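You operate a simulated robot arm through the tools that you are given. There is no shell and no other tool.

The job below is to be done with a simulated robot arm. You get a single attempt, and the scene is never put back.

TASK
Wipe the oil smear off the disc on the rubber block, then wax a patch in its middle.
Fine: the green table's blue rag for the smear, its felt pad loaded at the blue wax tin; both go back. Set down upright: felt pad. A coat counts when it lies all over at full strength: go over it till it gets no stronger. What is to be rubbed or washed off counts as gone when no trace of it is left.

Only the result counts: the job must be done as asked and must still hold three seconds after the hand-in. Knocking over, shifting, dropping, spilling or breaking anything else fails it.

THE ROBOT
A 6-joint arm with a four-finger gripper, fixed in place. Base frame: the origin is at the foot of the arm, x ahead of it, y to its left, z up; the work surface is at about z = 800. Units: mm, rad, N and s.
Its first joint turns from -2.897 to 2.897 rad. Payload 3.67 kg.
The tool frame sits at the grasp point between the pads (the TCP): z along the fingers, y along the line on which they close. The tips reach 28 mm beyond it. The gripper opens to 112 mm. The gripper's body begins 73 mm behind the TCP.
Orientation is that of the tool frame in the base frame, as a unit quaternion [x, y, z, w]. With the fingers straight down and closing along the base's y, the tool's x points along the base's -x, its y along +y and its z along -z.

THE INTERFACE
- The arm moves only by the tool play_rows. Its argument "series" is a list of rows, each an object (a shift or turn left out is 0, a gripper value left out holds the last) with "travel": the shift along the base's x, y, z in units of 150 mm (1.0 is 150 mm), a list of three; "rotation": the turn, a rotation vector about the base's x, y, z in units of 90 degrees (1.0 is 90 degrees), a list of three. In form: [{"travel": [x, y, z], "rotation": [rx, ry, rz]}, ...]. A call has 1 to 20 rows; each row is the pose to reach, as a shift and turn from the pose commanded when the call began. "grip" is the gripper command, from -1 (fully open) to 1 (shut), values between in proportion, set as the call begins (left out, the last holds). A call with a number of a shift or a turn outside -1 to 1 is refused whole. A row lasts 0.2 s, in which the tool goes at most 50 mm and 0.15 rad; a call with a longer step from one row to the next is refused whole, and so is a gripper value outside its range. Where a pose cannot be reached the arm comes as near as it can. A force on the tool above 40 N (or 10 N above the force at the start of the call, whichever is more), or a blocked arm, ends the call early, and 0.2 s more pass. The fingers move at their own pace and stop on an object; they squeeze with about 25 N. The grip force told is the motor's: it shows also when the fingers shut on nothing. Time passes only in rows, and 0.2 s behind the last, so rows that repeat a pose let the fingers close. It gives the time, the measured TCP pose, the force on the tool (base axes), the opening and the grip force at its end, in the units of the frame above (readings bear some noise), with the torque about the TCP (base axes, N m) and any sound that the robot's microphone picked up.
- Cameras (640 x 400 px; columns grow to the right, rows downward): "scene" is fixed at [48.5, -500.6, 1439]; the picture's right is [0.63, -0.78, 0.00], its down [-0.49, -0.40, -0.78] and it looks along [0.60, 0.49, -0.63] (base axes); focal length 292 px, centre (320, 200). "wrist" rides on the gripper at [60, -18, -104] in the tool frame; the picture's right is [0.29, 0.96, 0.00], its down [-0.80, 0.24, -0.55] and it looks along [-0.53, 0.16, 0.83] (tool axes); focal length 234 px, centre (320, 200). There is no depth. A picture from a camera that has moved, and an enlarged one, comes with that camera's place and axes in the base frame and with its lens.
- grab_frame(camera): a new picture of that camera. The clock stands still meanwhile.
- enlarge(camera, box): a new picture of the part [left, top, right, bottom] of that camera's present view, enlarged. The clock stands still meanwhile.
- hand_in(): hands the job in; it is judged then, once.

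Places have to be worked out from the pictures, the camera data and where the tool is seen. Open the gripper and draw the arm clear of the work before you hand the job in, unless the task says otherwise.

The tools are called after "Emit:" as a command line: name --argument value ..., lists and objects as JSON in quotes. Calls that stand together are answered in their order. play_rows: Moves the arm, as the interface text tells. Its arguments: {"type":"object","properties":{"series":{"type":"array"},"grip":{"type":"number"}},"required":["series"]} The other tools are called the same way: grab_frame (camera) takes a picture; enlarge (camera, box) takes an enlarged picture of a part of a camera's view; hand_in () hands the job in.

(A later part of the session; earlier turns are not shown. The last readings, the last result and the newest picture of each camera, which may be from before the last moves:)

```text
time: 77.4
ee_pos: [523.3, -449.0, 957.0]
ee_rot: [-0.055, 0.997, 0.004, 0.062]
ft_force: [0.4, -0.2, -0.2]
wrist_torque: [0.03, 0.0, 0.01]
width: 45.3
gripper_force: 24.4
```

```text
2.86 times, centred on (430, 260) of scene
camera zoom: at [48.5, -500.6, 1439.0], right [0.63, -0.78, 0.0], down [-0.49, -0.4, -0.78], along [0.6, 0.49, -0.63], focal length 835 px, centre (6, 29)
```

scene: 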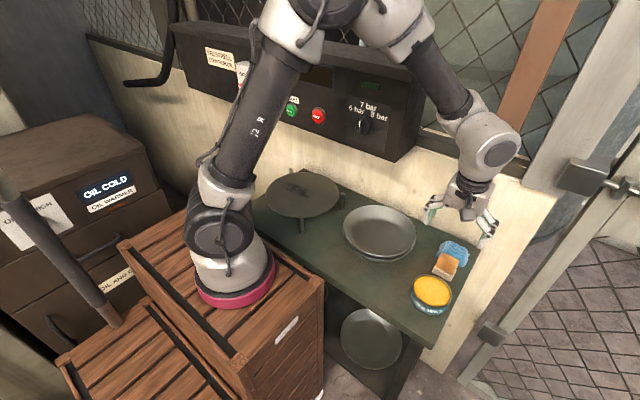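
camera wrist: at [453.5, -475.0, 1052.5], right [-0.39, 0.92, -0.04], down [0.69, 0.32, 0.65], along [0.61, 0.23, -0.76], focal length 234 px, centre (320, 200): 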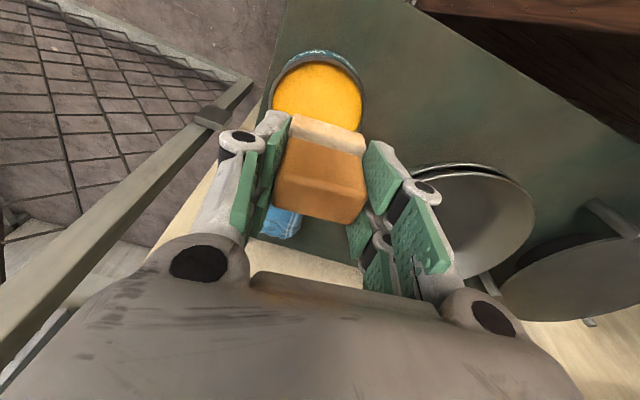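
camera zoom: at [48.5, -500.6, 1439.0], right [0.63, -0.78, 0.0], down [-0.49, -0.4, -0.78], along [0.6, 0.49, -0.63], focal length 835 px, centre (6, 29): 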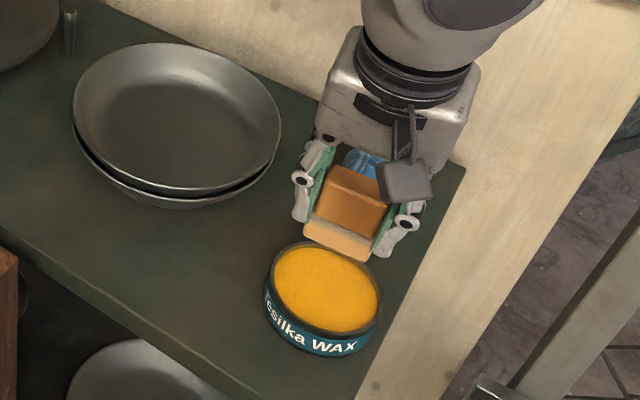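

The felt is now yellow with wax and the tin is unmoved. I carry the pad to the disc by the same route.

Emit:
play_rows --series '[{"travel": [0.09, 0.2, 0]}, {"travel": [0.18, 0.4, 0]}, {"travel": [0.27, 0.6, 0]}, {"travel": [0.36, 0.8, 0]}, {"travel": [0.46, 1, 0]}]'

Emit:
play_rows --series '[{"travel": [0, 0.25, 0]}, {"travel": [0, 0.5, 0]}, {"travel": [0, 0.75, 0]}, {"travel": [0, 1, 0]}]'

Emit:
play_rows --series '[{"travel": [0.03, 0.25, 0]}, {"travel": [0.04, 0.5, 0]}, {"travel": [0.04, 0.75, -0.05]}, {"travel": [0.04, 1, -0.1]}]'

Emit:
enlarge --camera "scene" --box '[210, 40, 390, 240]'

Emit:
grab_frame --camera "wrist"

```text
time: 78.6
ee_pos: [593.4, -304.6, 954.9]
ee_rot: [-0.056, 0.997, 0.004, 0.062]
ft_force: [0.0, 0.1, -0.7]
wrist_torque: [0.01, 0.01, -0.01]
width: 45.6
gripper_force: 25.0
```

```text
time: 79.6
ee_pos: [593.5, -153.1, 959.0]
ee_rot: [-0.055, 0.997, 0.003, 0.061]
ft_force: [-0.8, -0.4, -0.7]
wrist_torque: [0.01, 0.0, -0.01]
width: 45.4
gripper_force: 24.8
```

```text
time: 80.6
ee_pos: [598.3, -0.8, 943.3]
ee_rot: [-0.055, 0.997, 0.003, 0.062]
ft_force: [-0.2, -0.5, -1.0]
wrist_torque: [-0.01, 0.02, -0.01]
width: 45.4
gripper_force: 24.7
```

```text
2.00 times, centred on (300, 140) of scene
camera zoom: at [48.5, -500.6, 1439.0], right [0.63, -0.78, 0.0], down [-0.49, -0.4, -0.78], along [0.6, 0.49, -0.63], focal length 584 px, centre (360, 320)
```

zoom: 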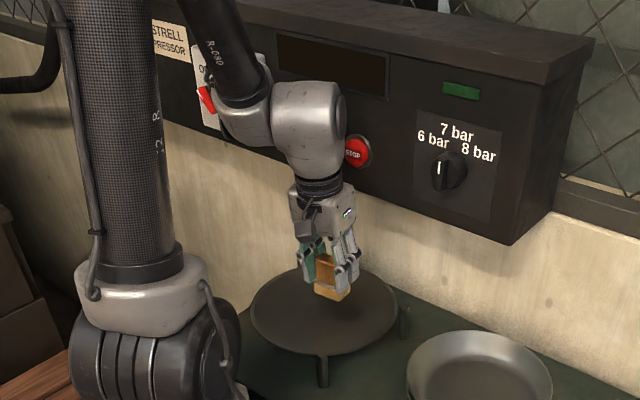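

```text
taken
camera wrist: at [528.7, -26.7, 1039.4], right [-0.39, 0.92, -0.04], down [0.69, 0.32, 0.65], along [0.61, 0.23, -0.76], focal length 234 px, centre (320, 200)
```

wrist: 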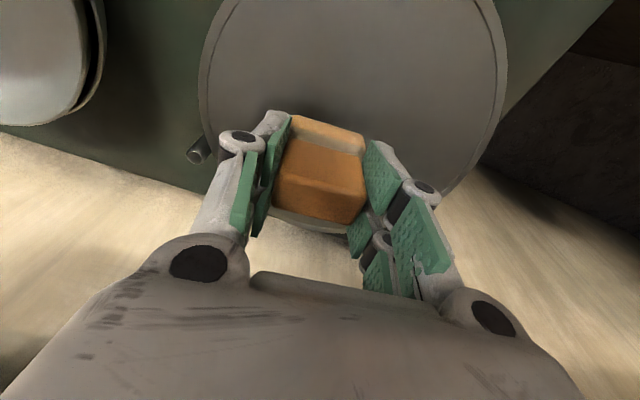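

All good. I move over the middle (TCP y≈21) and lower to z≈911, just above expected contact (~907).

Emit:
play_rows --series '[{"travel": [-0.01, 0.1, -0.07]}, {"travel": [-0.01, 0.147, -0.14]}, {"travel": [-0.01, 0.147, -0.2]}, {"travel": [-0.01, 0.147, -0.21]}, {"travel": [-0.01, 0.147, -0.21]}]'

Emit:
play_rows --series '[{"travel": [0, 0, -0.006]}, {"travel": [0, 0, -0.006]}]'

```text
time: 81.8
ee_pos: [598.0, 21.0, 908.6]
ee_rot: [-0.056, 0.997, 0.003, 0.062]
ft_force: [0.6, -0.3, -0.8]
wrist_torque: [0.02, -0.01, 0.05]
width: 45.7
gripper_force: 24.9
```

```text
time: 82.4
ee_pos: [596.7, 20.4, 907.7]
ee_rot: [-0.058, 0.996, 0.003, 0.062]
ft_force: [0.4, -0.3, -1.0]
wrist_torque: [-0.02, 0.04, 0.0]
width: 45.2
gripper_force: 24.6
```

No contact yet; stepping down about 0.6 mm per call.

Emit:
play_rows --series '[{"travel": [0, 0, -0.004]}, {"travel": [0, 0, -0.004]}]'

```text
time: 83.0
ee_pos: [596.1, 19.0, 907.9]
ee_rot: [-0.056, 0.997, 0.003, 0.062]
ft_force: [0.0, 0.3, -0.3]
wrist_torque: [-0.02, 0.02, -0.01]
width: 45.6
gripper_force: 24.9
```

Next step down.

Emit:
play_rows --series '[{"travel": [0, 0, -0.004]}, {"travel": [0, 0, -0.004]}]'

```text
time: 83.6
ee_pos: [596.8, 19.2, 907.2]
ee_rot: [-0.055, 0.997, 0.002, 0.062]
ft_force: [0.2, 0.3, 0.0]
wrist_torque: [-0.01, 0.01, 0.0]
width: 45.3
gripper_force: 24.5
```

Next step down.

Emit:
play_rows --series '[{"travel": [0, 0, -0.004]}, {"travel": [0, 0, -0.004]}]'

```text
time: 84.2
ee_pos: [596.5, 20.8, 907.4]
ee_rot: [-0.056, 0.996, 0.003, 0.062]
ft_force: [0.5, -0.6, -1.2]
wrist_torque: [0.01, 0.01, -0.01]
width: 45.4
gripper_force: 25.1
```

Next step down.

Emit:
play_rows --series '[{"travel": [0, 0, -0.005]}, {"travel": [0, 0, -0.005]}]'

```text
time: 84.8
ee_pos: [596.4, 20.1, 905.7]
ee_rot: [-0.057, 0.996, 0.002, 0.062]
ft_force: [-0.2, -0.5, -1.3]
wrist_torque: [0.01, -0.02, 0.02]
width: 45.3
gripper_force: 25.0
```

Next step down.

Emit:
play_rows --series '[{"travel": [0, 0, -0.004]}, {"travel": [0, 0, -0.004]}]'

```text
time: 85.4
ee_pos: [596.8, 19.4, 904.2]
ee_rot: [-0.057, 0.996, 0.004, 0.062]
ft_force: [-0.1, 0.7, 7.4]
wrist_torque: [0.07, -0.04, 0.0]
width: 45.4
gripper_force: 24.5
```

Light contact at 7 N. I rub a first stroke in y and check the deposit.

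Emit:
play_rows --series '[{"travel": [0, 0.05, 0]}, {"travel": [0, 0.1, 0]}, {"travel": [0, 0.15, 0]}, {"travel": [0, 0.1, 0]}, {"travel": [0, 0.05, 0]}, {"travel": [0, 0, 0]}]'

Emit:
play_rows --series '[{"travel": [0, -0.05, 0]}, {"travel": [0, -0.1, 0]}, {"travel": [0, -0.15, 0]}]'

Emit:
grab_frame --camera "wrist"

Emit:
enlarge --camera "scene" --box '[260, 150, 350, 230]'

```text
time: 86.8
ee_pos: [596.6, 20.1, 904.9]
ee_rot: [-0.056, 0.997, 0.003, 0.061]
ft_force: [0.3, -0.3, 0.2]
wrist_torque: [0.04, 0.01, 0.01]
width: 45.5
gripper_force: 25.1
```

```text
time: 87.6
ee_pos: [595.6, -3.5, 906.2]
ee_rot: [-0.057, 0.996, 0.003, 0.062]
ft_force: [-0.2, -0.4, -0.1]
wrist_torque: [0.0, 0.01, 0.03]
width: 45.4
gripper_force: 25.3
```

```text
taken
camera wrist: at [526.2, -28.3, 1001.8], right [-0.39, 0.92, -0.04], down [0.69, 0.32, 0.65], along [0.61, 0.23, -0.76], focal length 234 px, centre (320, 200)
```

wrist: 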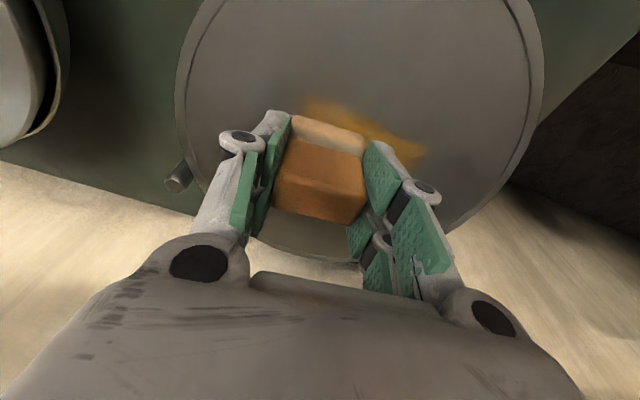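

```text
5.00 times, centred on (305, 190) of scene
camera zoom: at [48.5, -500.6, 1439.0], right [0.63, -0.78, 0.0], down [-0.49, -0.4, -0.78], along [0.6, 0.49, -0.63], focal length 1461 px, centre (395, 250)
```

zoom: 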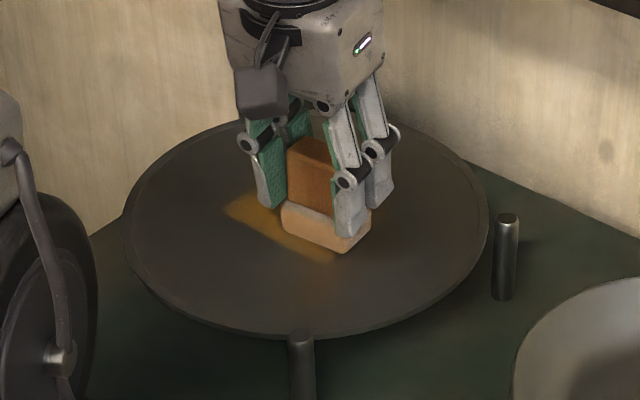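

Yellow wax is laid where I rubbed, though contact faded again. I lift aside briefly to see the deposit unobstructed.

Emit:
play_rows --series '[{"travel": [0, 0, 0.15]}, {"travel": [0, -0.3, 0.25]}, {"travel": [0, -0.6, 0.25]}, {"travel": [0, -0.8, 0.25]}]'

Emit:
enlarge --camera "scene" --box '[260, 150, 350, 230]'

Emit:
enlarge --camera "wrist" --box '[300, 0, 620, 200]'

```text
time: 88.6
ee_pos: [597.6, -122.3, 942.2]
ee_rot: [-0.057, 0.996, 0.004, 0.062]
ft_force: [-0.2, -0.1, -0.6]
wrist_torque: [-0.01, 0.01, 0.0]
width: 45.4
gripper_force: 25.0
```

```text
5.00 times, centred on (305, 190) of scene
camera zoom: at [48.5, -500.6, 1439.0], right [0.63, -0.78, 0.0], down [-0.49, -0.4, -0.78], along [0.6, 0.49, -0.63], focal length 1461 px, centre (395, 250)
```

zoom: 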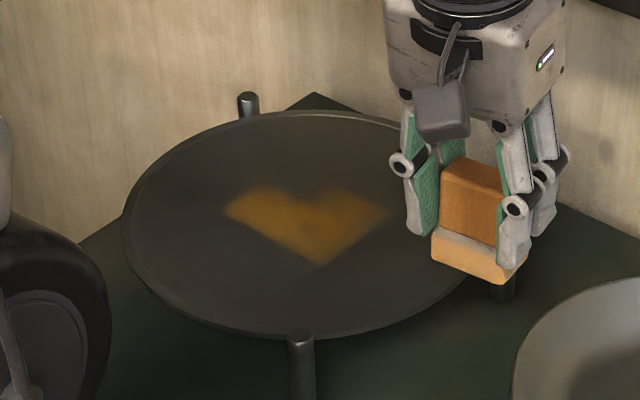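

```text
2.00 times, centred on (460, 100) of wrist
camera zoom: at [527.3, -147.6, 1038.6], right [-0.39, 0.92, -0.04], down [0.69, 0.32, 0.65], along [0.61, 0.23, -0.76], focal length 468 px, centre (40, 400)
```

zoom: 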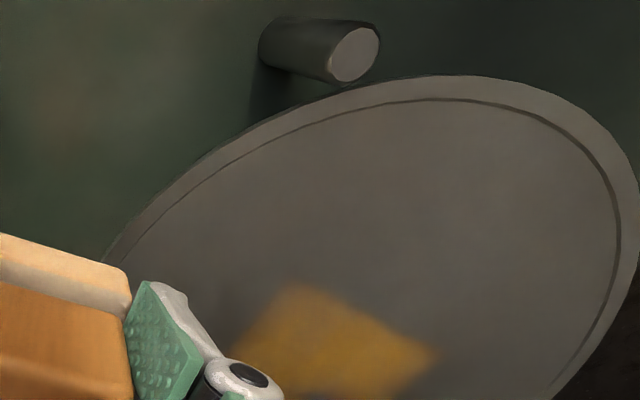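

The coat forms an irregular patch from x≈568–635, y≈-16 to 68 with a thin far-left corner, so contact was uneven. I return to the middle and press a bit more firmly.

Emit:
play_rows --series '[{"travel": [0, 0.3, 0]}, {"travel": [0, 0.6, 0]}, {"travel": [0, 0.85, -0.1]}, {"travel": [0, 0.93, -0.2]}, {"travel": [0, 0.93, -0.235]}, {"travel": [0, 0.93, -0.235]}]'

Emit:
play_rows --series '[{"travel": [0, 0, -0.006]}, {"travel": [0, 0, -0.006]}]'

```text
time: 90.0
ee_pos: [597.1, 19.1, 907.4]
ee_rot: [-0.056, 0.996, 0.002, 0.062]
ft_force: [0.0, -0.1, -0.5]
wrist_torque: [0.02, -0.03, 0.0]
width: 45.1
gripper_force: 24.9
```

```text
time: 90.6
ee_pos: [595.9, 16.5, 907.6]
ee_rot: [-0.056, 0.997, 0.003, 0.061]
ft_force: [0.7, -0.2, -1.0]
wrist_torque: [0.01, 0.0, -0.02]
width: 45.4
gripper_force: 24.4
```

Stepping further down to contact.

Emit:
play_rows --series '[{"travel": [0, 0, -0.008]}, {"travel": [0, 0, -0.008]}]'

Emit:
play_rows --series '[{"travel": [0, 0, -0.005]}, {"travel": [0, 0, -0.005]}]'

```text
time: 91.2
ee_pos: [595.8, 17.3, 905.0]
ee_rot: [-0.055, 0.997, 0.003, 0.063]
ft_force: [-0.1, -0.1, -1.1]
wrist_torque: [-0.03, 0.02, 0.02]
width: 45.6
gripper_force: 24.7
```

```text
time: 91.8
ee_pos: [597.2, 16.4, 905.0]
ee_rot: [-0.056, 0.997, 0.004, 0.062]
ft_force: [-0.6, -0.1, 0.4]
wrist_torque: [0.03, -0.01, 0.0]
width: 45.7
gripper_force: 25.2
```

Nearly touching; another step.

Emit:
play_rows --series '[{"travel": [0, 0, -0.004]}, {"travel": [0, 0, -0.004]}]'

Emit:
play_rows --series '[{"travel": [0, 0, -0.003]}, {"travel": [0, 0, -0.003]}]'

```text
time: 92.4
ee_pos: [597.9, 17.6, 904.7]
ee_rot: [-0.057, 0.997, 0.003, 0.061]
ft_force: [0.7, 1.4, 5.8]
wrist_torque: [0.09, -0.06, 0.04]
width: 45.5
gripper_force: 24.9
```

```text
time: 93.0
ee_pos: [595.9, 17.7, 904.7]
ee_rot: [-0.056, 0.996, 0.004, 0.063]
ft_force: [-0.2, 1.5, 21.5]
wrist_torque: [0.05, -0.08, -0.01]
width: 45.5
gripper_force: 24.5
```

Firm contact at 21 N. I rub ±12 mm in y and a few mm in x, with slight sink to hold contact.

Emit:
play_rows --series '[{"travel": [0, 0.04, 0]}, {"travel": [0, 0.08, 0]}, {"travel": [0, 0.12, -0.001]}, {"travel": [0.02, 0.08, -0.001]}, {"travel": [0.02, 0.04, -0.001]}, {"travel": [0.02, 0, -0.001]}]'

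Emit:
play_rows --series '[{"travel": [0, -0.04, -0.001]}, {"travel": [0, -0.08, -0.001]}, {"travel": [-0.02, -0.04, -0.001]}, {"travel": [-0.02, 0, -0.001]}]'

```text
time: 94.4
ee_pos: [600.2, 17.1, 903.7]
ee_rot: [-0.056, 0.997, 0.002, 0.062]
ft_force: [-0.3, 4.7, 11.3]
wrist_torque: [0.21, -0.12, 0.03]
width: 45.4
gripper_force: 25.0
```

```text
time: 95.4
ee_pos: [594.5, 16.0, 902.9]
ee_rot: [-0.056, 0.997, 0.002, 0.061]
ft_force: [0.9, -6.4, 12.4]
wrist_torque: [-0.13, -0.13, -0.04]
width: 45.4
gripper_force: 24.8
```

Steady 11–12 N. I continue rubbing over the middle with the same pattern.

Emit:
play_rows --series '[{"travel": [0, 0.04, 0]}, {"travel": [0, 0.08, 0]}, {"travel": [0, 0.13, 0]}, {"travel": [0.02, 0.1, -0.001]}, {"travel": [0.03, 0.06, -0.001]}, {"travel": [0.03, 0.02, -0.001]}, {"travel": [0.03, -0.03, -0.001]}, {"travel": [0.02, -0.07, -0.001]}, {"travel": [0.0, -0.04, -0.001]}, {"travel": [0.0, 0, -0.001]}]'

Emit:
grab_frame --camera "wrist"

Emit:
enlarge --camera "scene" --box '[260, 150, 350, 230]'

```text
time: 97.6
ee_pos: [595.4, 16.2, 903.4]
ee_rot: [-0.057, 0.996, 0.002, 0.061]
ft_force: [0.6, -0.4, -0.8]
wrist_torque: [0.01, 0.04, 0.01]
width: 45.1
gripper_force: 25.1
```

```text
taken
camera wrist: at [525.6, -8.5, 999.9], right [-0.39, 0.92, -0.04], down [0.69, 0.32, 0.65], along [0.61, 0.23, -0.76], focal length 234 px, centre (320, 200)
```

wrist: 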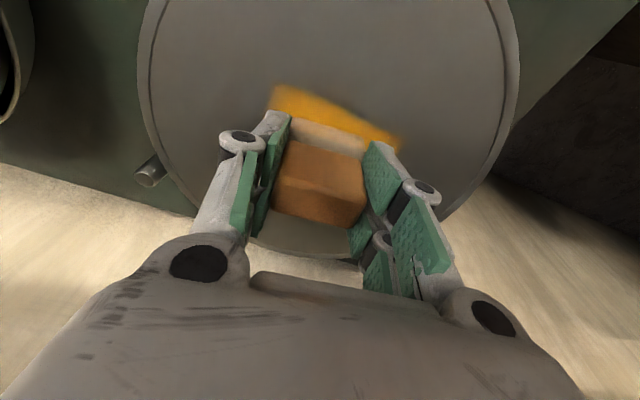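

```text
5.00 times, centred on (305, 190) of scene
camera zoom: at [48.5, -500.6, 1439.0], right [0.63, -0.78, 0.0], down [-0.49, -0.4, -0.78], along [0.6, 0.49, -0.63], focal length 1461 px, centre (395, 250)
```

zoom: 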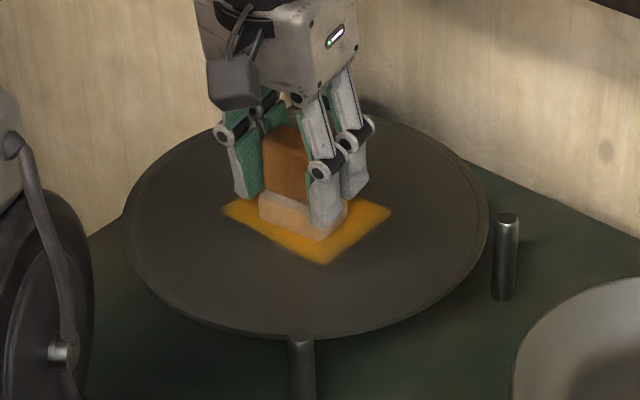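

Much stronger and with crisp edges: the patch seems to be a rectangle x≈568–635, y≈-16 to 69. I lift aside to inspect evenness.

Emit:
play_rows --series '[{"travel": [0, 0, 0.15]}, {"travel": [0, -0.3, 0.25]}, {"travel": [0, -0.6, 0.25]}, {"travel": [0, -0.9, 0.25]}]'

Emit:
enlarge --camera "scene" --box '[270, 165, 340, 215]'

Emit:
enlarge --camera "wrist" --box '[300, 0, 620, 200]'

```text
time: 98.6
ee_pos: [596.1, -119.2, 942.6]
ee_rot: [-0.056, 0.996, 0.003, 0.062]
ft_force: [0.0, 0.3, 0.2]
wrist_torque: [0.01, 0.01, -0.02]
width: 45.2
gripper_force: 25.4
```

```text
8.00 times, centred on (305, 190) of scene
camera zoom: at [48.5, -500.6, 1439.0], right [0.63, -0.78, 0.0], down [-0.49, -0.4, -0.78], along [0.6, 0.49, -0.63], focal length 2338 px, centre (440, 280)
```

zoom: 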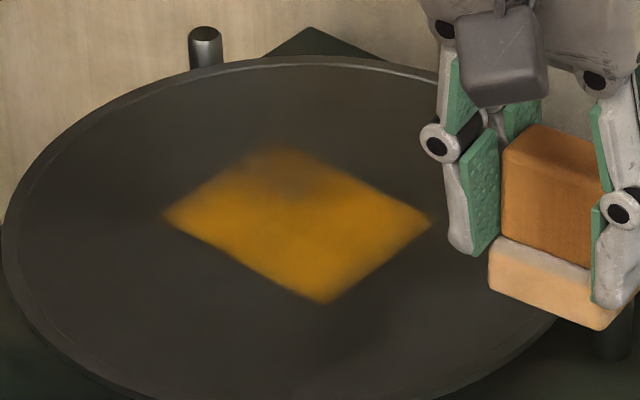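

```text
2.00 times, centred on (460, 100) of wrist
camera zoom: at [525.2, -144.4, 1039.0], right [-0.39, 0.92, -0.04], down [0.69, 0.32, 0.65], along [0.61, 0.23, -0.76], focal length 468 px, centre (40, 400)
```

zoom: 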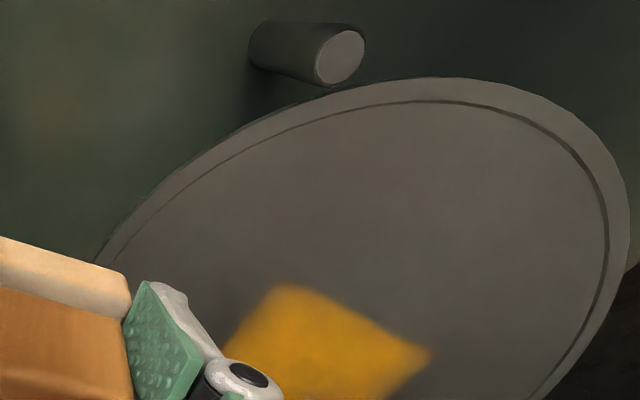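

The target patch spans about x 567–632, y -18 to 69; the far-left corner (x>605, y>40) is still weak. I go to TCP (608, 45) and press there.

Emit:
play_rows --series '[{"travel": [0.02, 0.3, 0]}, {"travel": [0.04, 0.6, 0]}, {"travel": [0.08, 0.9, 0]}, {"travel": [0.08, 1, -0.1]}]'

Emit:
play_rows --series '[{"travel": [0, 0.1, -0.05]}, {"travel": [0, 0.1, -0.13]}, {"travel": [0, 0.1, -0.145]}, {"travel": [0, 0.1, -0.145]}]'

Emit:
play_rows --series '[{"travel": [0, 0, -0.006]}, {"travel": [0, 0, -0.006]}]'

```text
time: 99.6
ee_pos: [606.0, 31.7, 927.8]
ee_rot: [-0.056, 0.996, 0.003, 0.062]
ft_force: [0.7, -1.1, -0.1]
wrist_torque: [0.0, -0.03, 0.0]
width: 45.5
gripper_force: 25.2
```

```text
time: 100.6
ee_pos: [607.7, 46.9, 904.2]
ee_rot: [-0.056, 0.996, 0.003, 0.063]
ft_force: [0.1, 0.5, -1.0]
wrist_torque: [0.03, -0.02, -0.02]
width: 45.3
gripper_force: 25.8
```

```text
time: 101.2
ee_pos: [607.8, 47.1, 904.1]
ee_rot: [-0.057, 0.996, 0.003, 0.062]
ft_force: [0.4, -1.0, 8.1]
wrist_torque: [0.02, 0.0, 0.0]
width: 45.5
gripper_force: 24.7
```

Contact at 8 N. I sink slightly and rub this corner, moving in small loops.

Emit:
play_rows --series '[{"travel": [0, 0, -0.003]}, {"travel": [0, 0.05, -0.003]}, {"travel": [0.02, 0.05, -0.003]}, {"travel": [0.02, 0, -0.003]}, {"travel": [0.02, -0.06, -0.004]}, {"travel": [0.0, -0.06, -0.004]}, {"travel": [0, 0, -0.004]}]'

Emit:
play_rows --series '[{"travel": [0, 0.05, -0.001]}, {"travel": [0.02, 0.05, -0.001]}, {"travel": [0.02, 0, -0.001]}, {"travel": [0.02, -0.06, -0.002]}, {"travel": [0.0, -0.06, -0.002]}, {"travel": [0, 0, -0.002]}]'

```text
time: 101.9
ee_pos: [606.7, 52.8, 902.2]
ee_rot: [-0.055, 0.997, 0.003, 0.061]
ft_force: [-4.2, -5.9, 20.7]
wrist_torque: [-0.32, 0.2, -0.02]
width: 45.6
gripper_force: 24.7
stopped in row 3: the force on the tool passed its limit at 43 N (the readings are from after the stop); the commanded pose is now the measured one
```

```text
time: 103.1
ee_pos: [610.3, 44.3, 903.3]
ee_rot: [-0.056, 0.996, 0.004, 0.063]
ft_force: [-4.1, 1.4, 13.4]
wrist_torque: [0.02, 0.37, -0.02]
width: 45.5
gripper_force: 24.6
stopped in row 6: the force on the tool passed its limit at 44 N (the readings are from after the stop); the commanded pose is now the measured one
```

The force peaked over 40 N, likely because the felt now bears against the finger tips. I raise 0.5 mm and check the pad and patch.

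Emit:
play_rows --series '[{"travel": [0, 0, 0.004]}, {"travel": [0, 0, 0.004]}]'

Emit:
enlarge --camera "scene" --box '[260, 150, 350, 230]'

Emit:
grab_frame --camera "wrist"

```text
time: 103.7
ee_pos: [609.5, 44.2, 903.0]
ee_rot: [-0.055, 0.996, 0.004, 0.064]
ft_force: [-0.5, -5.9, 21.2]
wrist_torque: [-0.28, 0.26, 0.02]
width: 45.3
gripper_force: 25.1
```

```text
5.00 times, centred on (305, 190) of scene
camera zoom: at [48.5, -500.6, 1439.0], right [0.63, -0.78, 0.0], down [-0.49, -0.4, -0.78], along [0.6, 0.49, -0.63], focal length 1461 px, centre (395, 250)
```

zoom: 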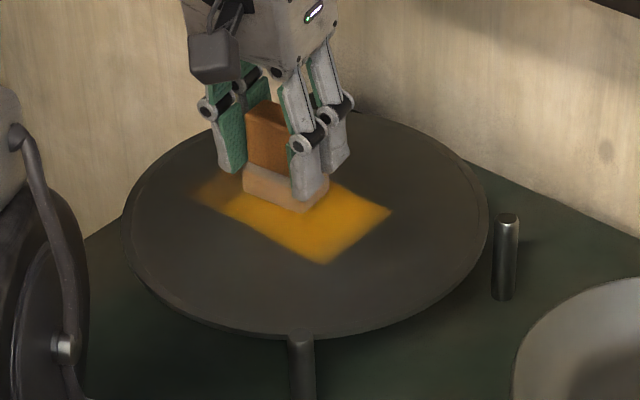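

```text
taken
camera wrist: at [539.7, 19.9, 998.7], right [-0.39, 0.92, -0.04], down [0.69, 0.32, 0.65], along [0.61, 0.23, -0.76], focal length 234 px, centre (320, 200)
```

wrist: 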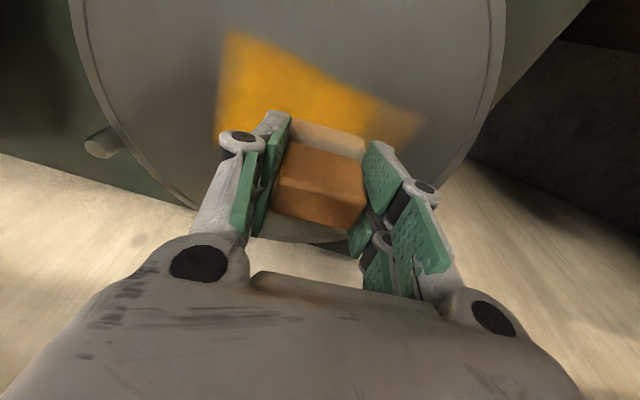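

The coat covers wherever the pad went, so I just need the middle area full and even. With ~20 N now, I sweep at x≈609 back toward y≈0.

Emit:
play_rows --series '[{"travel": [0, -0.06, 0.001]}, {"travel": [0, -0.12, 0.001]}, {"travel": [0, -0.18, 0.001]}, {"travel": [0, -0.24, 0.001]}]'

Emit:
play_rows --series '[{"travel": [0, -0.05, 0]}, {"travel": [-0.03, -0.1, 0]}, {"travel": [-0.06, -0.1, 0]}, {"travel": [-0.07, -0.04, 0]}, {"travel": [-0.07, 0.02, 0]}]'

```text
time: 104.7
ee_pos: [609.9, 9.2, 903.1]
ee_rot: [-0.056, 0.996, 0.003, 0.063]
ft_force: [0.1, -0.2, 0.2]
wrist_torque: [-0.05, 0.02, 0.0]
width: 45.5
gripper_force: 25.0
```

```text
time: 105.9
ee_pos: [598.4, 11.5, 902.8]
ee_rot: [-0.056, 0.996, 0.003, 0.064]
ft_force: [0.6, -5.6, 15.9]
wrist_torque: [-0.3, 0.21, 0.11]
width: 45.3
gripper_force: 24.9
```

16 N now at (598, 12). I sweep to y≈42 and back here.

Emit:
play_rows --series '[{"travel": [0, 0.06, 0]}, {"travel": [0, 0.12, 0]}, {"travel": [0, 0.18, 0]}]'

Emit:
play_rows --series '[{"travel": [0.04, 0.0, -0.001]}, {"travel": [0.04, -0.06, -0.001]}, {"travel": [0.04, -0.12, -0.001]}, {"travel": [0.04, -0.18, -0.001]}, {"travel": [0.04, -0.24, -0.001]}]'

```text
time: 106.7
ee_pos: [599.4, 38.7, 903.2]
ee_rot: [-0.055, 0.996, 0.004, 0.064]
ft_force: [0.0, -6.9, 16.8]
wrist_torque: [-0.31, 0.23, 0.07]
width: 45.3
gripper_force: 24.5
```

```text
time: 107.9
ee_pos: [605.1, 2.8, 902.7]
ee_rot: [-0.055, 0.996, 0.004, 0.065]
ft_force: [1.1, 2.0, 4.5]
wrist_torque: [0.1, 0.05, 0.0]
width: 45.2
gripper_force: 25.0
```

Good contact over those strokes. I lift aside to inspect the coat.

Emit:
play_rows --series '[{"travel": [0, 0, 0.15]}, {"travel": [-0.04, -0.3, 0.25]}, {"travel": [-0.06, -0.6, 0.25]}, {"travel": [-0.06, -0.9, 0.25]}]'

Emit:
enlarge --camera "scene" --box '[270, 165, 340, 215]'

Emit:
enlarge --camera "wrist" --box '[260, 0, 640, 240]'

```text
time: 108.9
ee_pos: [596.4, -130.9, 940.0]
ee_rot: [-0.056, 0.996, 0.004, 0.062]
ft_force: [1.3, -0.7, -0.3]
wrist_torque: [-0.01, 0.02, 0.01]
width: 45.0
gripper_force: 25.0
```

```text
8.00 times, centred on (305, 190) of scene
camera zoom: at [48.5, -500.6, 1439.0], right [0.63, -0.78, 0.0], down [-0.49, -0.4, -0.78], along [0.6, 0.49, -0.63], focal length 2338 px, centre (440, 280)
```

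zoom: 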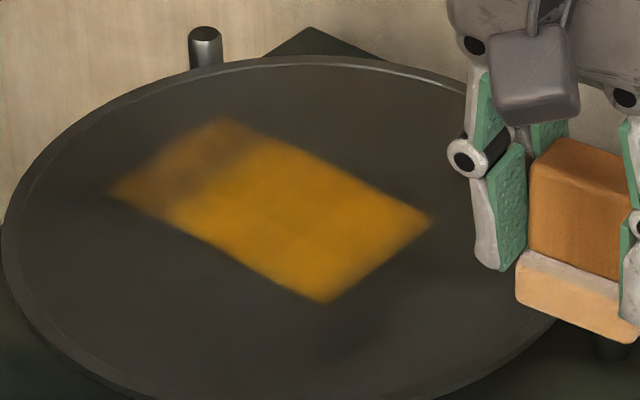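

```text
1.67 times, centred on (450, 120) of wrist
camera zoom: at [526.7, -155.2, 1036.1], right [-0.39, 0.92, -0.04], down [0.69, 0.32, 0.65], along [0.61, 0.23, -0.76], focal length 390 px, centre (103, 333)
```

zoom: 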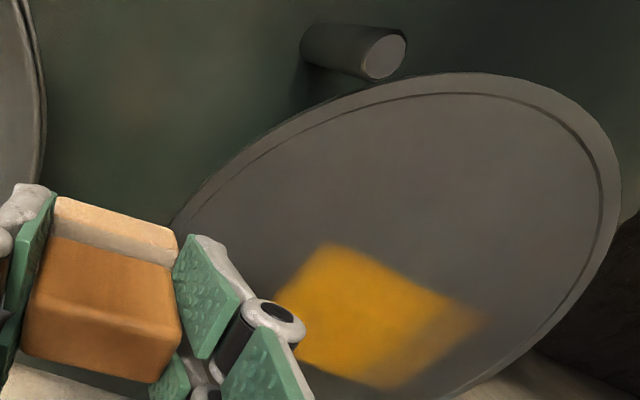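

The coat's edges stay fixed at x≈567/632 and y≈-18 wherever I rub, so the patch area seems to be a set rectangle, apparently reaching up to y≈95 where it is still faint. I go to TCP (602, 65) to fill that end.

Emit:
play_rows --series '[{"travel": [0.02, 0.3, 0]}, {"travel": [0.04, 0.6, 0]}, {"travel": [0.04, 0.8, 0]}, {"travel": [0.04, 1, 0]}]'

Emit:
play_rows --series '[{"travel": [0, 0.15, -0.05]}, {"travel": [0, 0.3, -0.15]}, {"travel": [0, 0.3, -0.22]}, {"travel": [0, 0.3, -0.235]}, {"travel": [0, 0.3, -0.235]}]'

Emit:
play_rows --series '[{"travel": [0, 0, -0.005]}, {"travel": [0, 0, -0.005]}]'

```text
time: 109.9
ee_pos: [603.8, 14.3, 939.7]
ee_rot: [-0.056, 0.996, 0.004, 0.064]
ft_force: [0.2, -0.7, -0.2]
wrist_torque: [0.01, 0.0, -0.01]
width: 45.2
gripper_force: 24.7
```

```text
time: 111.1
ee_pos: [602.0, 60.8, 906.7]
ee_rot: [-0.056, 0.996, 0.004, 0.064]
ft_force: [0.2, 0.2, -0.4]
wrist_torque: [0.0, -0.03, -0.01]
width: 45.3
gripper_force: 24.4
```

```text
time: 111.7
ee_pos: [603.0, 61.5, 905.3]
ee_rot: [-0.056, 0.996, 0.003, 0.064]
ft_force: [-0.2, -0.2, -1.1]
wrist_torque: [0.0, 0.02, 0.01]
width: 45.3
gripper_force: 24.4
```

Stepping further down.

Emit:
play_rows --series '[{"travel": [0, 0, -0.007]}, {"travel": [0, 0, -0.007]}]'

Emit:
play_rows --series '[{"travel": [0, 0, -0.004]}, {"travel": [0, 0, -0.004]}]'

```text
time: 112.3
ee_pos: [603.0, 61.1, 903.5]
ee_rot: [-0.056, 0.996, 0.004, 0.065]
ft_force: [-0.2, -0.4, 0.4]
wrist_torque: [-0.01, 0.0, 0.02]
width: 45.2
gripper_force: 25.0
```

```text
time: 112.9
ee_pos: [602.8, 61.7, 904.6]
ee_rot: [-0.056, 0.996, 0.004, 0.064]
ft_force: [-3.9, -5.1, 18.1]
wrist_torque: [-0.24, 0.43, 0.07]
width: 45.4
gripper_force: 24.9
```

18 N. I rub y 50–78 here with small x moves.

Emit:
play_rows --series '[{"travel": [0, 0.05, 0]}, {"travel": [0, 0.1, 0]}, {"travel": [0.02, 0.07, 0]}, {"travel": [0.02, 0.02, 0]}, {"travel": [0.02, -0.04, 0]}]'

Emit:
play_rows --series '[{"travel": [-0.05, 0, -0.001]}, {"travel": [-0.07, 0.04, -0.001]}, {"travel": [-0.07, 0.1, -0.001]}, {"travel": [-0.04, 0.13, -0.001]}, {"travel": [0, 0.1, -0.001]}, {"travel": [0, 0.04, -0.001]}]'

Emit:
enlarge --camera "scene" --box '[260, 150, 350, 230]'

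Emit:
grab_frame --camera "wrist"

```text
time: 114.1
ee_pos: [605.6, 56.3, 902.3]
ee_rot: [-0.055, 0.996, 0.003, 0.065]
ft_force: [-0.2, 11.2, 27.6]
wrist_torque: [0.33, 0.14, -0.08]
width: 45.6
gripper_force: 24.5
```

```text
time: 115.5
ee_pos: [606.2, 63.5, 902.6]
ee_rot: [-0.056, 0.996, 0.003, 0.064]
ft_force: [-1.0, 4.4, 9.2]
wrist_torque: [0.21, 0.16, -0.03]
width: 45.5
gripper_force: 25.0
```

```text
5.00 times, centred on (305, 190) of scene
camera zoom: at [48.5, -500.6, 1439.0], right [0.63, -0.78, 0.0], down [-0.49, -0.4, -0.78], along [0.6, 0.49, -0.63], focal length 1461 px, centre (395, 250)
```

zoom: 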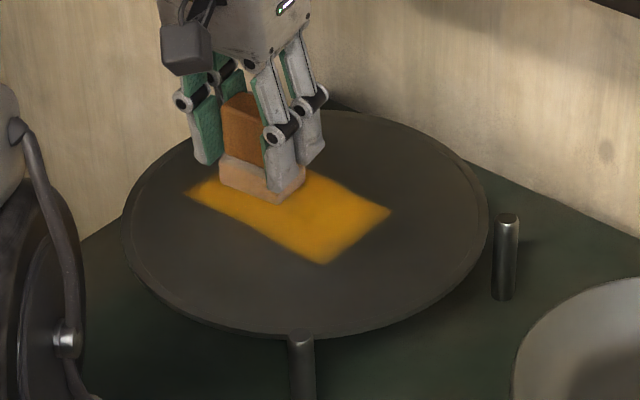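

```text
taken
camera wrist: at [536.3, 38.5, 998.8], right [-0.39, 0.92, -0.04], down [0.69, 0.32, 0.65], along [0.61, 0.23, -0.76], focal length 234 px, centre (320, 200)
```

wrist: 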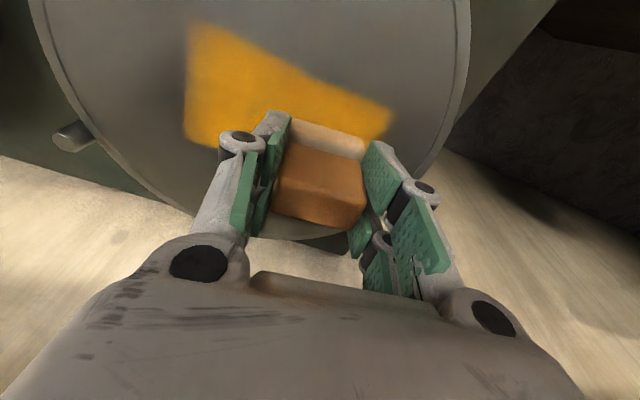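

The upper end is filling, now reaching y≈103. I test the lower end: rub with the TCP at y from 10 down to about -20 to see whether the coat extends below y≈-18.

Emit:
play_rows --series '[{"travel": [0, 0, 0.1]}, {"travel": [-0.02, -0.2, 0.1]}, {"travel": [-0.02, -0.38, 0.1]}, {"travel": [-0.02, -0.38, 0.02]}, {"travel": [-0.02, -0.38, 0.005]}, {"travel": [-0.02, -0.38, 0.005]}]'

Emit:
play_rows --series '[{"travel": [0, 0, -0.004]}, {"travel": [0, 0, -0.004]}]'

```text
time: 116.9
ee_pos: [603.5, 3.9, 904.5]
ee_rot: [-0.056, 0.996, 0.004, 0.063]
ft_force: [0.2, 0.1, -0.2]
wrist_torque: [0.02, 0.01, 0.0]
width: 45.3
gripper_force: 25.4
```

```text
time: 117.5
ee_pos: [603.5, 5.5, 904.2]
ee_rot: [-0.055, 0.996, 0.003, 0.063]
ft_force: [-0.6, -1.5, 11.3]
wrist_torque: [-0.05, 0.13, 0.01]
width: 45.4
gripper_force: 25.3
```

Contact at 11 N. I stroke down to y≈-20 and back up.

Emit:
play_rows --series '[{"travel": [0, -0.05, -0.001]}, {"travel": [0, -0.1, -0.001]}, {"travel": [0, -0.16, -0.001]}]'

Emit:
play_rows --series '[{"travel": [-0.04, 0.0, -0.001]}, {"travel": [-0.04, 0.06, -0.001]}, {"travel": [-0.04, 0.12, -0.001]}, {"travel": [-0.02, 0.18, -0.001]}]'

Emit:
play_rows --series '[{"travel": [0, 0, 0.15]}, {"travel": [0, -0.3, 0.25]}, {"travel": [0, -0.6, 0.25]}, {"travel": [0, -0.9, 0.25]}]'

Emit:
enlarge --camera "scene" --box '[270, 165, 340, 215]'

Emit:
enlarge --camera "wrist" --box '[260, 0, 640, 240]'

```text
time: 118.3
ee_pos: [603.8, -19.0, 903.9]
ee_rot: [-0.056, 0.996, 0.004, 0.064]
ft_force: [1.8, 6.0, 16.6]
wrist_torque: [0.27, 0.15, -0.07]
width: 45.6
gripper_force: 24.6
```

```text
time: 119.3
ee_pos: [599.9, 7.6, 902.5]
ee_rot: [-0.055, 0.996, 0.003, 0.063]
ft_force: [-2.6, -6.2, 18.7]
wrist_torque: [-0.29, 0.41, 0.08]
width: 45.6
gripper_force: 25.3
```

```text
time: 120.3
ee_pos: [597.7, -127.4, 938.9]
ee_rot: [-0.057, 0.996, 0.004, 0.064]
ft_force: [-0.5, 0.1, -0.2]
wrist_torque: [-0.03, 0.0, -0.01]
width: 45.4
gripper_force: 25.0
```

```text
8.00 times, centred on (305, 190) of scene
camera zoom: at [48.5, -500.6, 1439.0], right [0.63, -0.78, 0.0], down [-0.49, -0.4, -0.78], along [0.6, 0.49, -0.63], focal length 2338 px, centre (440, 280)
```

zoom: 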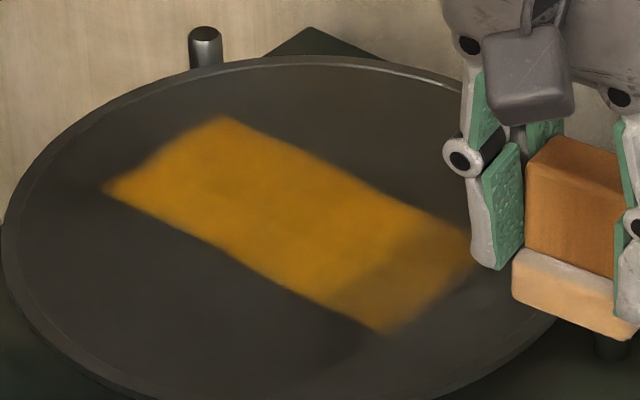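

```text
1.67 times, centred on (450, 120) of wrist
camera zoom: at [528.2, -152.0, 1034.0], right [-0.39, 0.92, -0.04], down [0.69, 0.32, 0.65], along [0.61, 0.23, -0.76], focal length 390 px, centre (103, 333)
```

zoom: 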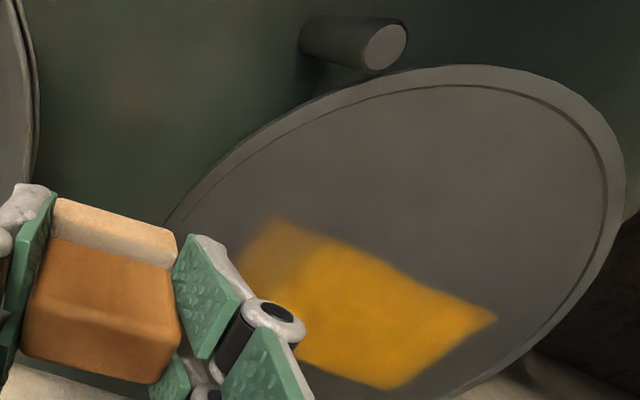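

The coat did extend down to y≈-49, weaker there after only two passes. I go back to even out that end and widen slightly in +x to see whether the far edge moves.

Emit:
play_rows --series '[{"travel": [0.03, 0.3, 0]}, {"travel": [0.06, 0.6, -0.1]}, {"travel": [0.09, 0.72, -0.2]}, {"travel": [0.09, 0.72, -0.225]}, {"travel": [0.09, 0.72, -0.225]}]'

Emit:
play_rows --series '[{"travel": [0, 0, -0.006]}, {"travel": [0, 0, -0.006]}]'

Emit:
play_rows --series '[{"travel": [0, 0, -0.004]}, {"travel": [0, 0, -0.004]}]'

```text
time: 121.5
ee_pos: [614.7, -17.1, 906.6]
ee_rot: [-0.056, 0.996, 0.004, 0.064]
ft_force: [0.4, -0.6, -0.6]
wrist_torque: [0.01, -0.01, 0.03]
width: 45.4
gripper_force: 24.8
```

```text
time: 122.1
ee_pos: [613.6, -17.5, 906.0]
ee_rot: [-0.056, 0.996, 0.003, 0.064]
ft_force: [-0.2, -0.8, -1.6]
wrist_torque: [0.0, -0.02, -0.02]
width: 45.4
gripper_force: 25.4
```

```text
time: 122.7
ee_pos: [613.8, -18.5, 904.9]
ee_rot: [-0.056, 0.996, 0.004, 0.063]
ft_force: [0.2, -0.5, -0.9]
wrist_torque: [0.04, -0.01, -0.03]
width: 45.4
gripper_force: 24.8
```

Stepping further down.

Emit:
play_rows --series '[{"travel": [0, 0, -0.006]}, {"travel": [0, 0, -0.006]}]'

Emit:
play_rows --series '[{"travel": [0, 0, -0.003]}, {"travel": [0, 0, -0.003]}]'

```text
time: 123.3
ee_pos: [614.5, -18.0, 904.2]
ee_rot: [-0.055, 0.996, 0.004, 0.064]
ft_force: [-0.5, 0.5, -0.7]
wrist_torque: [0.0, 0.0, 0.0]
width: 45.5
gripper_force: 25.4
```

```text
time: 123.9
ee_pos: [613.4, -17.9, 904.3]
ee_rot: [-0.055, 0.996, 0.004, 0.064]
ft_force: [0.6, -0.3, 1.2]
wrist_torque: [0.04, 0.0, 0.03]
width: 45.5
gripper_force: 25.0
```

Touching; slightly lower, then a stroke along +y at x≈614.

Emit:
play_rows --series '[{"travel": [0, 0, -0.003]}, {"travel": [0, 0, -0.003]}]'

Emit:
play_rows --series '[{"travel": [0, 0.06, 0]}, {"travel": [0, 0.12, 0]}, {"travel": [0, 0.18, -0.001]}, {"travel": [0, 0.24, -0.001]}]'

```text
time: 124.5
ee_pos: [614.4, -18.1, 902.8]
ee_rot: [-0.056, 0.996, 0.004, 0.064]
ft_force: [-0.8, -0.7, 16.1]
wrist_torque: [-0.02, 0.23, 0.0]
width: 45.5
gripper_force: 24.6
```

```text
time: 125.5
ee_pos: [611.7, 17.2, 904.3]
ee_rot: [-0.055, 0.996, 0.004, 0.063]
ft_force: [0.0, -0.3, -0.6]
wrist_torque: [0.02, -0.02, 0.01]
width: 45.5
gripper_force: 25.0
```

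Contact faded; I sink ~0.5 mm and keep going.

Emit:
play_rows --series '[{"travel": [0, 0, -0.003]}, {"travel": [0, 0, -0.003]}]'

Emit:
play_rows --series '[{"travel": [0, 0, -0.002]}, {"travel": [0, 0, -0.002]}]'

```text
time: 126.1
ee_pos: [611.1, 17.1, 903.6]
ee_rot: [-0.056, 0.996, 0.004, 0.064]
ft_force: [-2.8, 0.9, 4.8]
wrist_torque: [0.02, 0.12, 0.01]
width: 45.5
gripper_force: 24.9
```

```text
time: 126.7
ee_pos: [611.6, 16.8, 903.5]
ee_rot: [-0.055, 0.996, 0.003, 0.065]
ft_force: [-2.3, -2.0, 18.0]
wrist_torque: [-0.06, 0.38, 0.03]
width: 45.4
gripper_force: 25.8
```

18 N now. I sweep +y to ~60 at x≈613, then return at x≈600 with checks.

Emit:
play_rows --series '[{"travel": [0, 0.06, 0]}, {"travel": [0, 0.12, 0]}, {"travel": [0, 0.18, 0]}, {"travel": [0, 0.24, 0]}, {"travel": [0, 0.3, 0]}]'

Emit:
play_rows --series '[{"travel": [-0.05, 0, 0]}, {"travel": [-0.1, -0.02, 0]}, {"travel": [-0.1, -0.08, 0]}, {"travel": [-0.1, -0.14, 0]}, {"travel": [-0.1, -0.2, 0]}, {"travel": [-0.1, -0.26, 0]}]'

```text
time: 127.3
ee_pos: [613.3, 31.8, 902.9]
ee_rot: [-0.056, 0.996, 0.004, 0.065]
ft_force: [-4.9, -4.3, 20.1]
wrist_torque: [-0.33, 0.48, 0.02]
width: 45.7
gripper_force: 25.2
stopped in row 2: the force on the tool passed its limit at 44 N (the readings are from after the stop); the commanded pose is now the measured one
```

```text
time: 128.8
ee_pos: [599.4, -5.6, 903.1]
ee_rot: [-0.056, 0.996, 0.004, 0.066]
ft_force: [-3.9, 3.2, 16.9]
wrist_torque: [0.04, 0.47, -0.04]
width: 45.2
gripper_force: 24.9
stopped in row 6: the force on the tool passed its limit at 44 N (the readings are from after the stop); the commanded pose is now the measured one
```

Force spikes ended those strokes early, but contact was strong. I lift aside and inspect.

Emit:
play_rows --series '[{"travel": [0, 0, 0.15]}, {"travel": [0, -0.3, 0.25]}, {"travel": [0, -0.55, 0.25]}, {"travel": [0, -0.8, 0.25]}, {"travel": [0, -1, 0.25]}]'

Emit:
enlarge --camera "scene" --box '[265, 165, 345, 222]'

Emit:
enlarge --camera "wrist" --box '[260, 0, 640, 240]'

```text
time: 130.0
ee_pos: [600.2, -155.5, 936.8]
ee_rot: [-0.055, 0.996, 0.004, 0.066]
ft_force: [-1.1, 1.1, -1.0]
wrist_torque: [-0.03, 0.01, 0.02]
width: 45.4
gripper_force: 25.0
```

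```text
7.02 times, centred on (305, 194) of scene
camera zoom: at [48.5, -500.6, 1439.0], right [0.63, -0.78, 0.0], down [-0.49, -0.4, -0.78], along [0.6, 0.49, -0.63], focal length 2051 px, centre (425, 246)
```

zoom: 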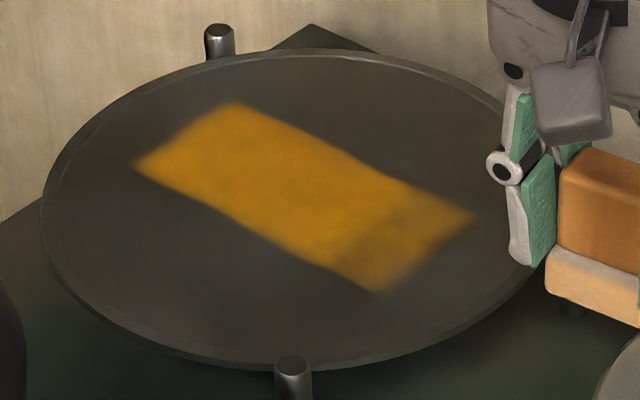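

```text
1.67 times, centred on (450, 120) of wrist
camera zoom: at [528.5, -180.8, 1031.8], right [-0.39, 0.92, -0.04], down [0.69, 0.32, 0.65], along [0.61, 0.23, -0.76], focal length 390 px, centre (103, 333)
```

zoom: 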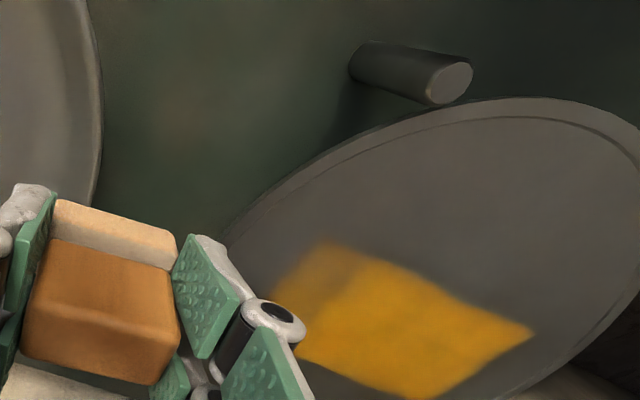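

The middle is evenly coated, but the lower end is a touch weaker and the torque shows the pad pressing on its near edge only. I reload the felt at the tin for a final full pass.

Emit:
play_rows --series '[{"travel": [-0.05, -0.25, 0.05]}, {"travel": [-0.05, -0.5, 0.1]}, {"travel": [-0.05, -0.75, 0.13]}, {"travel": [-0.05, -1, 0.13]}]'

Emit:
play_rows --series '[{"travel": [-0.1, -0.22, 0]}, {"travel": [-0.2, -0.45, 0]}, {"travel": [-0.3, -0.67, 0]}, {"travel": [-0.4, -0.87, 0]}, {"travel": [-0.47, -0.98, 0]}, {"travel": [-0.47, -0.98, 0]}]'

Emit:
enlarge --camera "scene" --box '[260, 160, 350, 230]'

Emit:
enlarge --camera "scene" --box '[380, 190, 480, 330]'

Emit:
grab_frame --camera "wrist"

```text
time: 131.0
ee_pos: [592.7, -304.3, 959.5]
ee_rot: [-0.056, 0.996, 0.004, 0.066]
ft_force: [-0.4, 0.3, -0.2]
wrist_torque: [-0.02, 0.02, 0.01]
width: 45.4
gripper_force: 25.0
```

```text
time: 132.4
ee_pos: [524.4, -454.2, 958.1]
ee_rot: [-0.055, 0.996, 0.005, 0.066]
ft_force: [-0.3, -1.1, 0.1]
wrist_torque: [0.0, 0.0, 0.0]
width: 45.5
gripper_force: 24.9
```

```text
5.71 times, centred on (305, 195) of scene
camera zoom: at [48.5, -500.6, 1439.0], right [0.63, -0.78, 0.0], down [-0.49, -0.4, -0.78], along [0.6, 0.49, -0.63], focal length 1670 px, centre (406, 229)
```

zoom: 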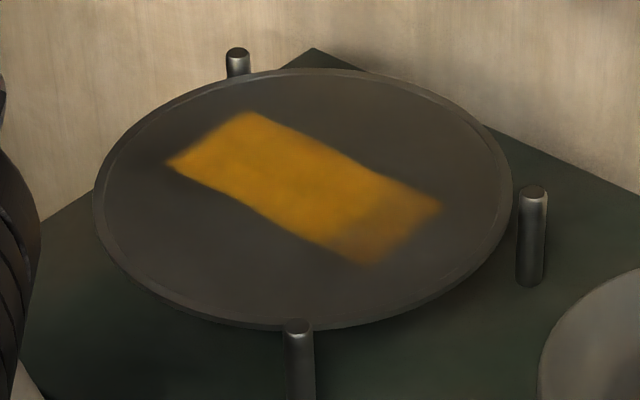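

```text
2.86 times, centred on (430, 260) of scene
camera zoom: at [48.5, -500.6, 1439.0], right [0.63, -0.78, 0.0], down [-0.49, -0.4, -0.78], along [0.6, 0.49, -0.63], focal length 835 px, centre (6, 29)
```

zoom: 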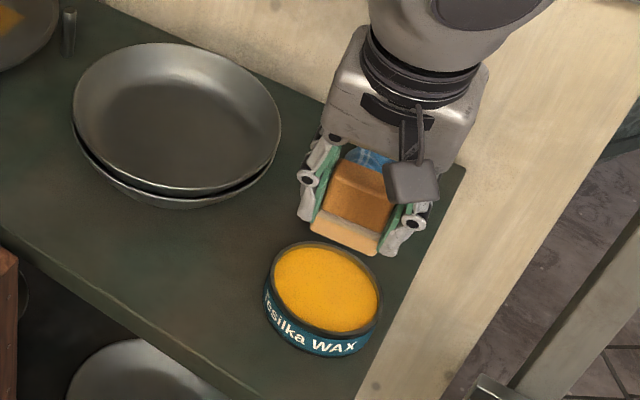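

```text
taken
camera wrist: at [453.7, -478.6, 1054.5], right [-0.39, 0.92, -0.04], down [0.69, 0.32, 0.65], along [0.61, 0.23, -0.76], focal length 234 px, centre (320, 200)
```

wrist: 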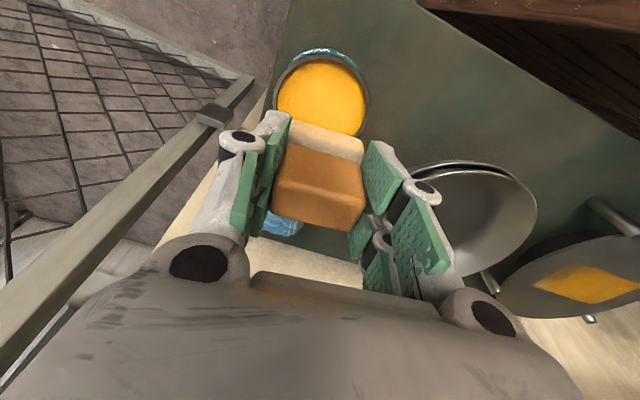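

The disc hasn't moved and no smear shows. I lower the pad into the tin again (contact expected near z≈888).

Emit:
play_rows --series '[{"travel": [-0.02, -0.01, -0.1]}, {"travel": [-0.02, -0.01, -0.25]}, {"travel": [-0.02, -0.01, -0.38]}, {"travel": [-0.02, -0.01, -0.44]}, {"travel": [-0.02, -0.01, -0.44]}]'

Emit:
play_rows --series '[{"travel": [0, 0, -0.01]}, {"travel": [0, 0, -0.01]}]'

Emit:
play_rows --series '[{"travel": [0, 0, -0.007]}, {"travel": [0, 0, -0.007]}]'

```text
time: 133.6
ee_pos: [521.0, -452.8, 892.5]
ee_rot: [-0.055, 0.996, 0.005, 0.066]
ft_force: [-0.9, -1.0, -1.2]
wrist_torque: [-0.01, 0.0, 0.02]
width: 45.3
gripper_force: 24.9
```

```text
time: 134.2
ee_pos: [518.6, -453.2, 890.0]
ee_rot: [-0.056, 0.996, 0.004, 0.066]
ft_force: [-0.1, 0.3, -1.3]
wrist_torque: [-0.01, 0.01, 0.0]
width: 45.5
gripper_force: 24.9
```

```text
time: 134.8
ee_pos: [517.5, -454.0, 889.8]
ee_rot: [-0.055, 0.996, 0.004, 0.066]
ft_force: [-0.6, -0.1, -1.4]
wrist_torque: [0.03, 0.03, 0.01]
width: 45.4
gripper_force: 25.2
```

Not yet touching; I continue down, nudging x by +3 mm since the reading drifted low.

Emit:
play_rows --series '[{"travel": [0.02, 0, -0.007]}, {"travel": [0.02, 0, -0.007]}]'

Emit:
play_rows --series '[{"travel": [0, 0, -0.006]}, {"travel": [0, 0, -0.006]}]'

```text
time: 135.4
ee_pos: [522.4, -453.9, 888.3]
ee_rot: [-0.056, 0.996, 0.004, 0.066]
ft_force: [0.3, -0.1, -0.2]
wrist_torque: [-0.02, 0.02, 0.01]
width: 45.3
gripper_force: 25.6
```

```text
time: 136.0
ee_pos: [521.5, -453.3, 887.4]
ee_rot: [-0.056, 0.996, 0.004, 0.066]
ft_force: [0.0, -0.3, 0.0]
wrist_torque: [0.04, 0.01, -0.04]
width: 45.3
gripper_force: 24.9
```

Continuing down in small steps.

Emit:
play_rows --series '[{"travel": [0, 0, -0.005]}, {"travel": [0, 0, -0.005]}]'

Emit:
play_rows --series '[{"travel": [0, 0, -0.004]}, {"travel": [0, 0, -0.004]}]'

```text
time: 136.6
ee_pos: [520.4, -454.6, 887.5]
ee_rot: [-0.055, 0.996, 0.004, 0.066]
ft_force: [-1.7, -0.6, -1.3]
wrist_torque: [0.0, 0.0, 0.02]
width: 45.4
gripper_force: 25.1
```

```text
time: 137.2
ee_pos: [521.4, -453.9, 887.3]
ee_rot: [-0.056, 0.996, 0.005, 0.066]
ft_force: [0.5, -0.1, -0.3]
wrist_torque: [-0.03, 0.03, 0.03]
width: 45.2
gripper_force: 25.0
```

Still free; continuing.

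Emit:
play_rows --series '[{"travel": [0, 0, -0.005]}, {"travel": [0, 0, -0.005]}]'

Emit:
play_rows --series '[{"travel": [0, 0, -0.004]}, {"travel": [0, 0, -0.004]}]'

```text
time: 137.8
ee_pos: [521.3, -453.6, 886.5]
ee_rot: [-0.055, 0.996, 0.004, 0.066]
ft_force: [1.6, -0.5, 6.3]
wrist_torque: [-0.01, 0.01, -0.02]
width: 45.4
gripper_force: 25.4
```

```text
time: 138.4
ee_pos: [521.4, -453.1, 886.4]
ee_rot: [-0.056, 0.996, 0.002, 0.066]
ft_force: [3.2, 0.6, 25.0]
wrist_torque: [-0.02, 0.15, -0.03]
width: 45.3
gripper_force: 25.4
```

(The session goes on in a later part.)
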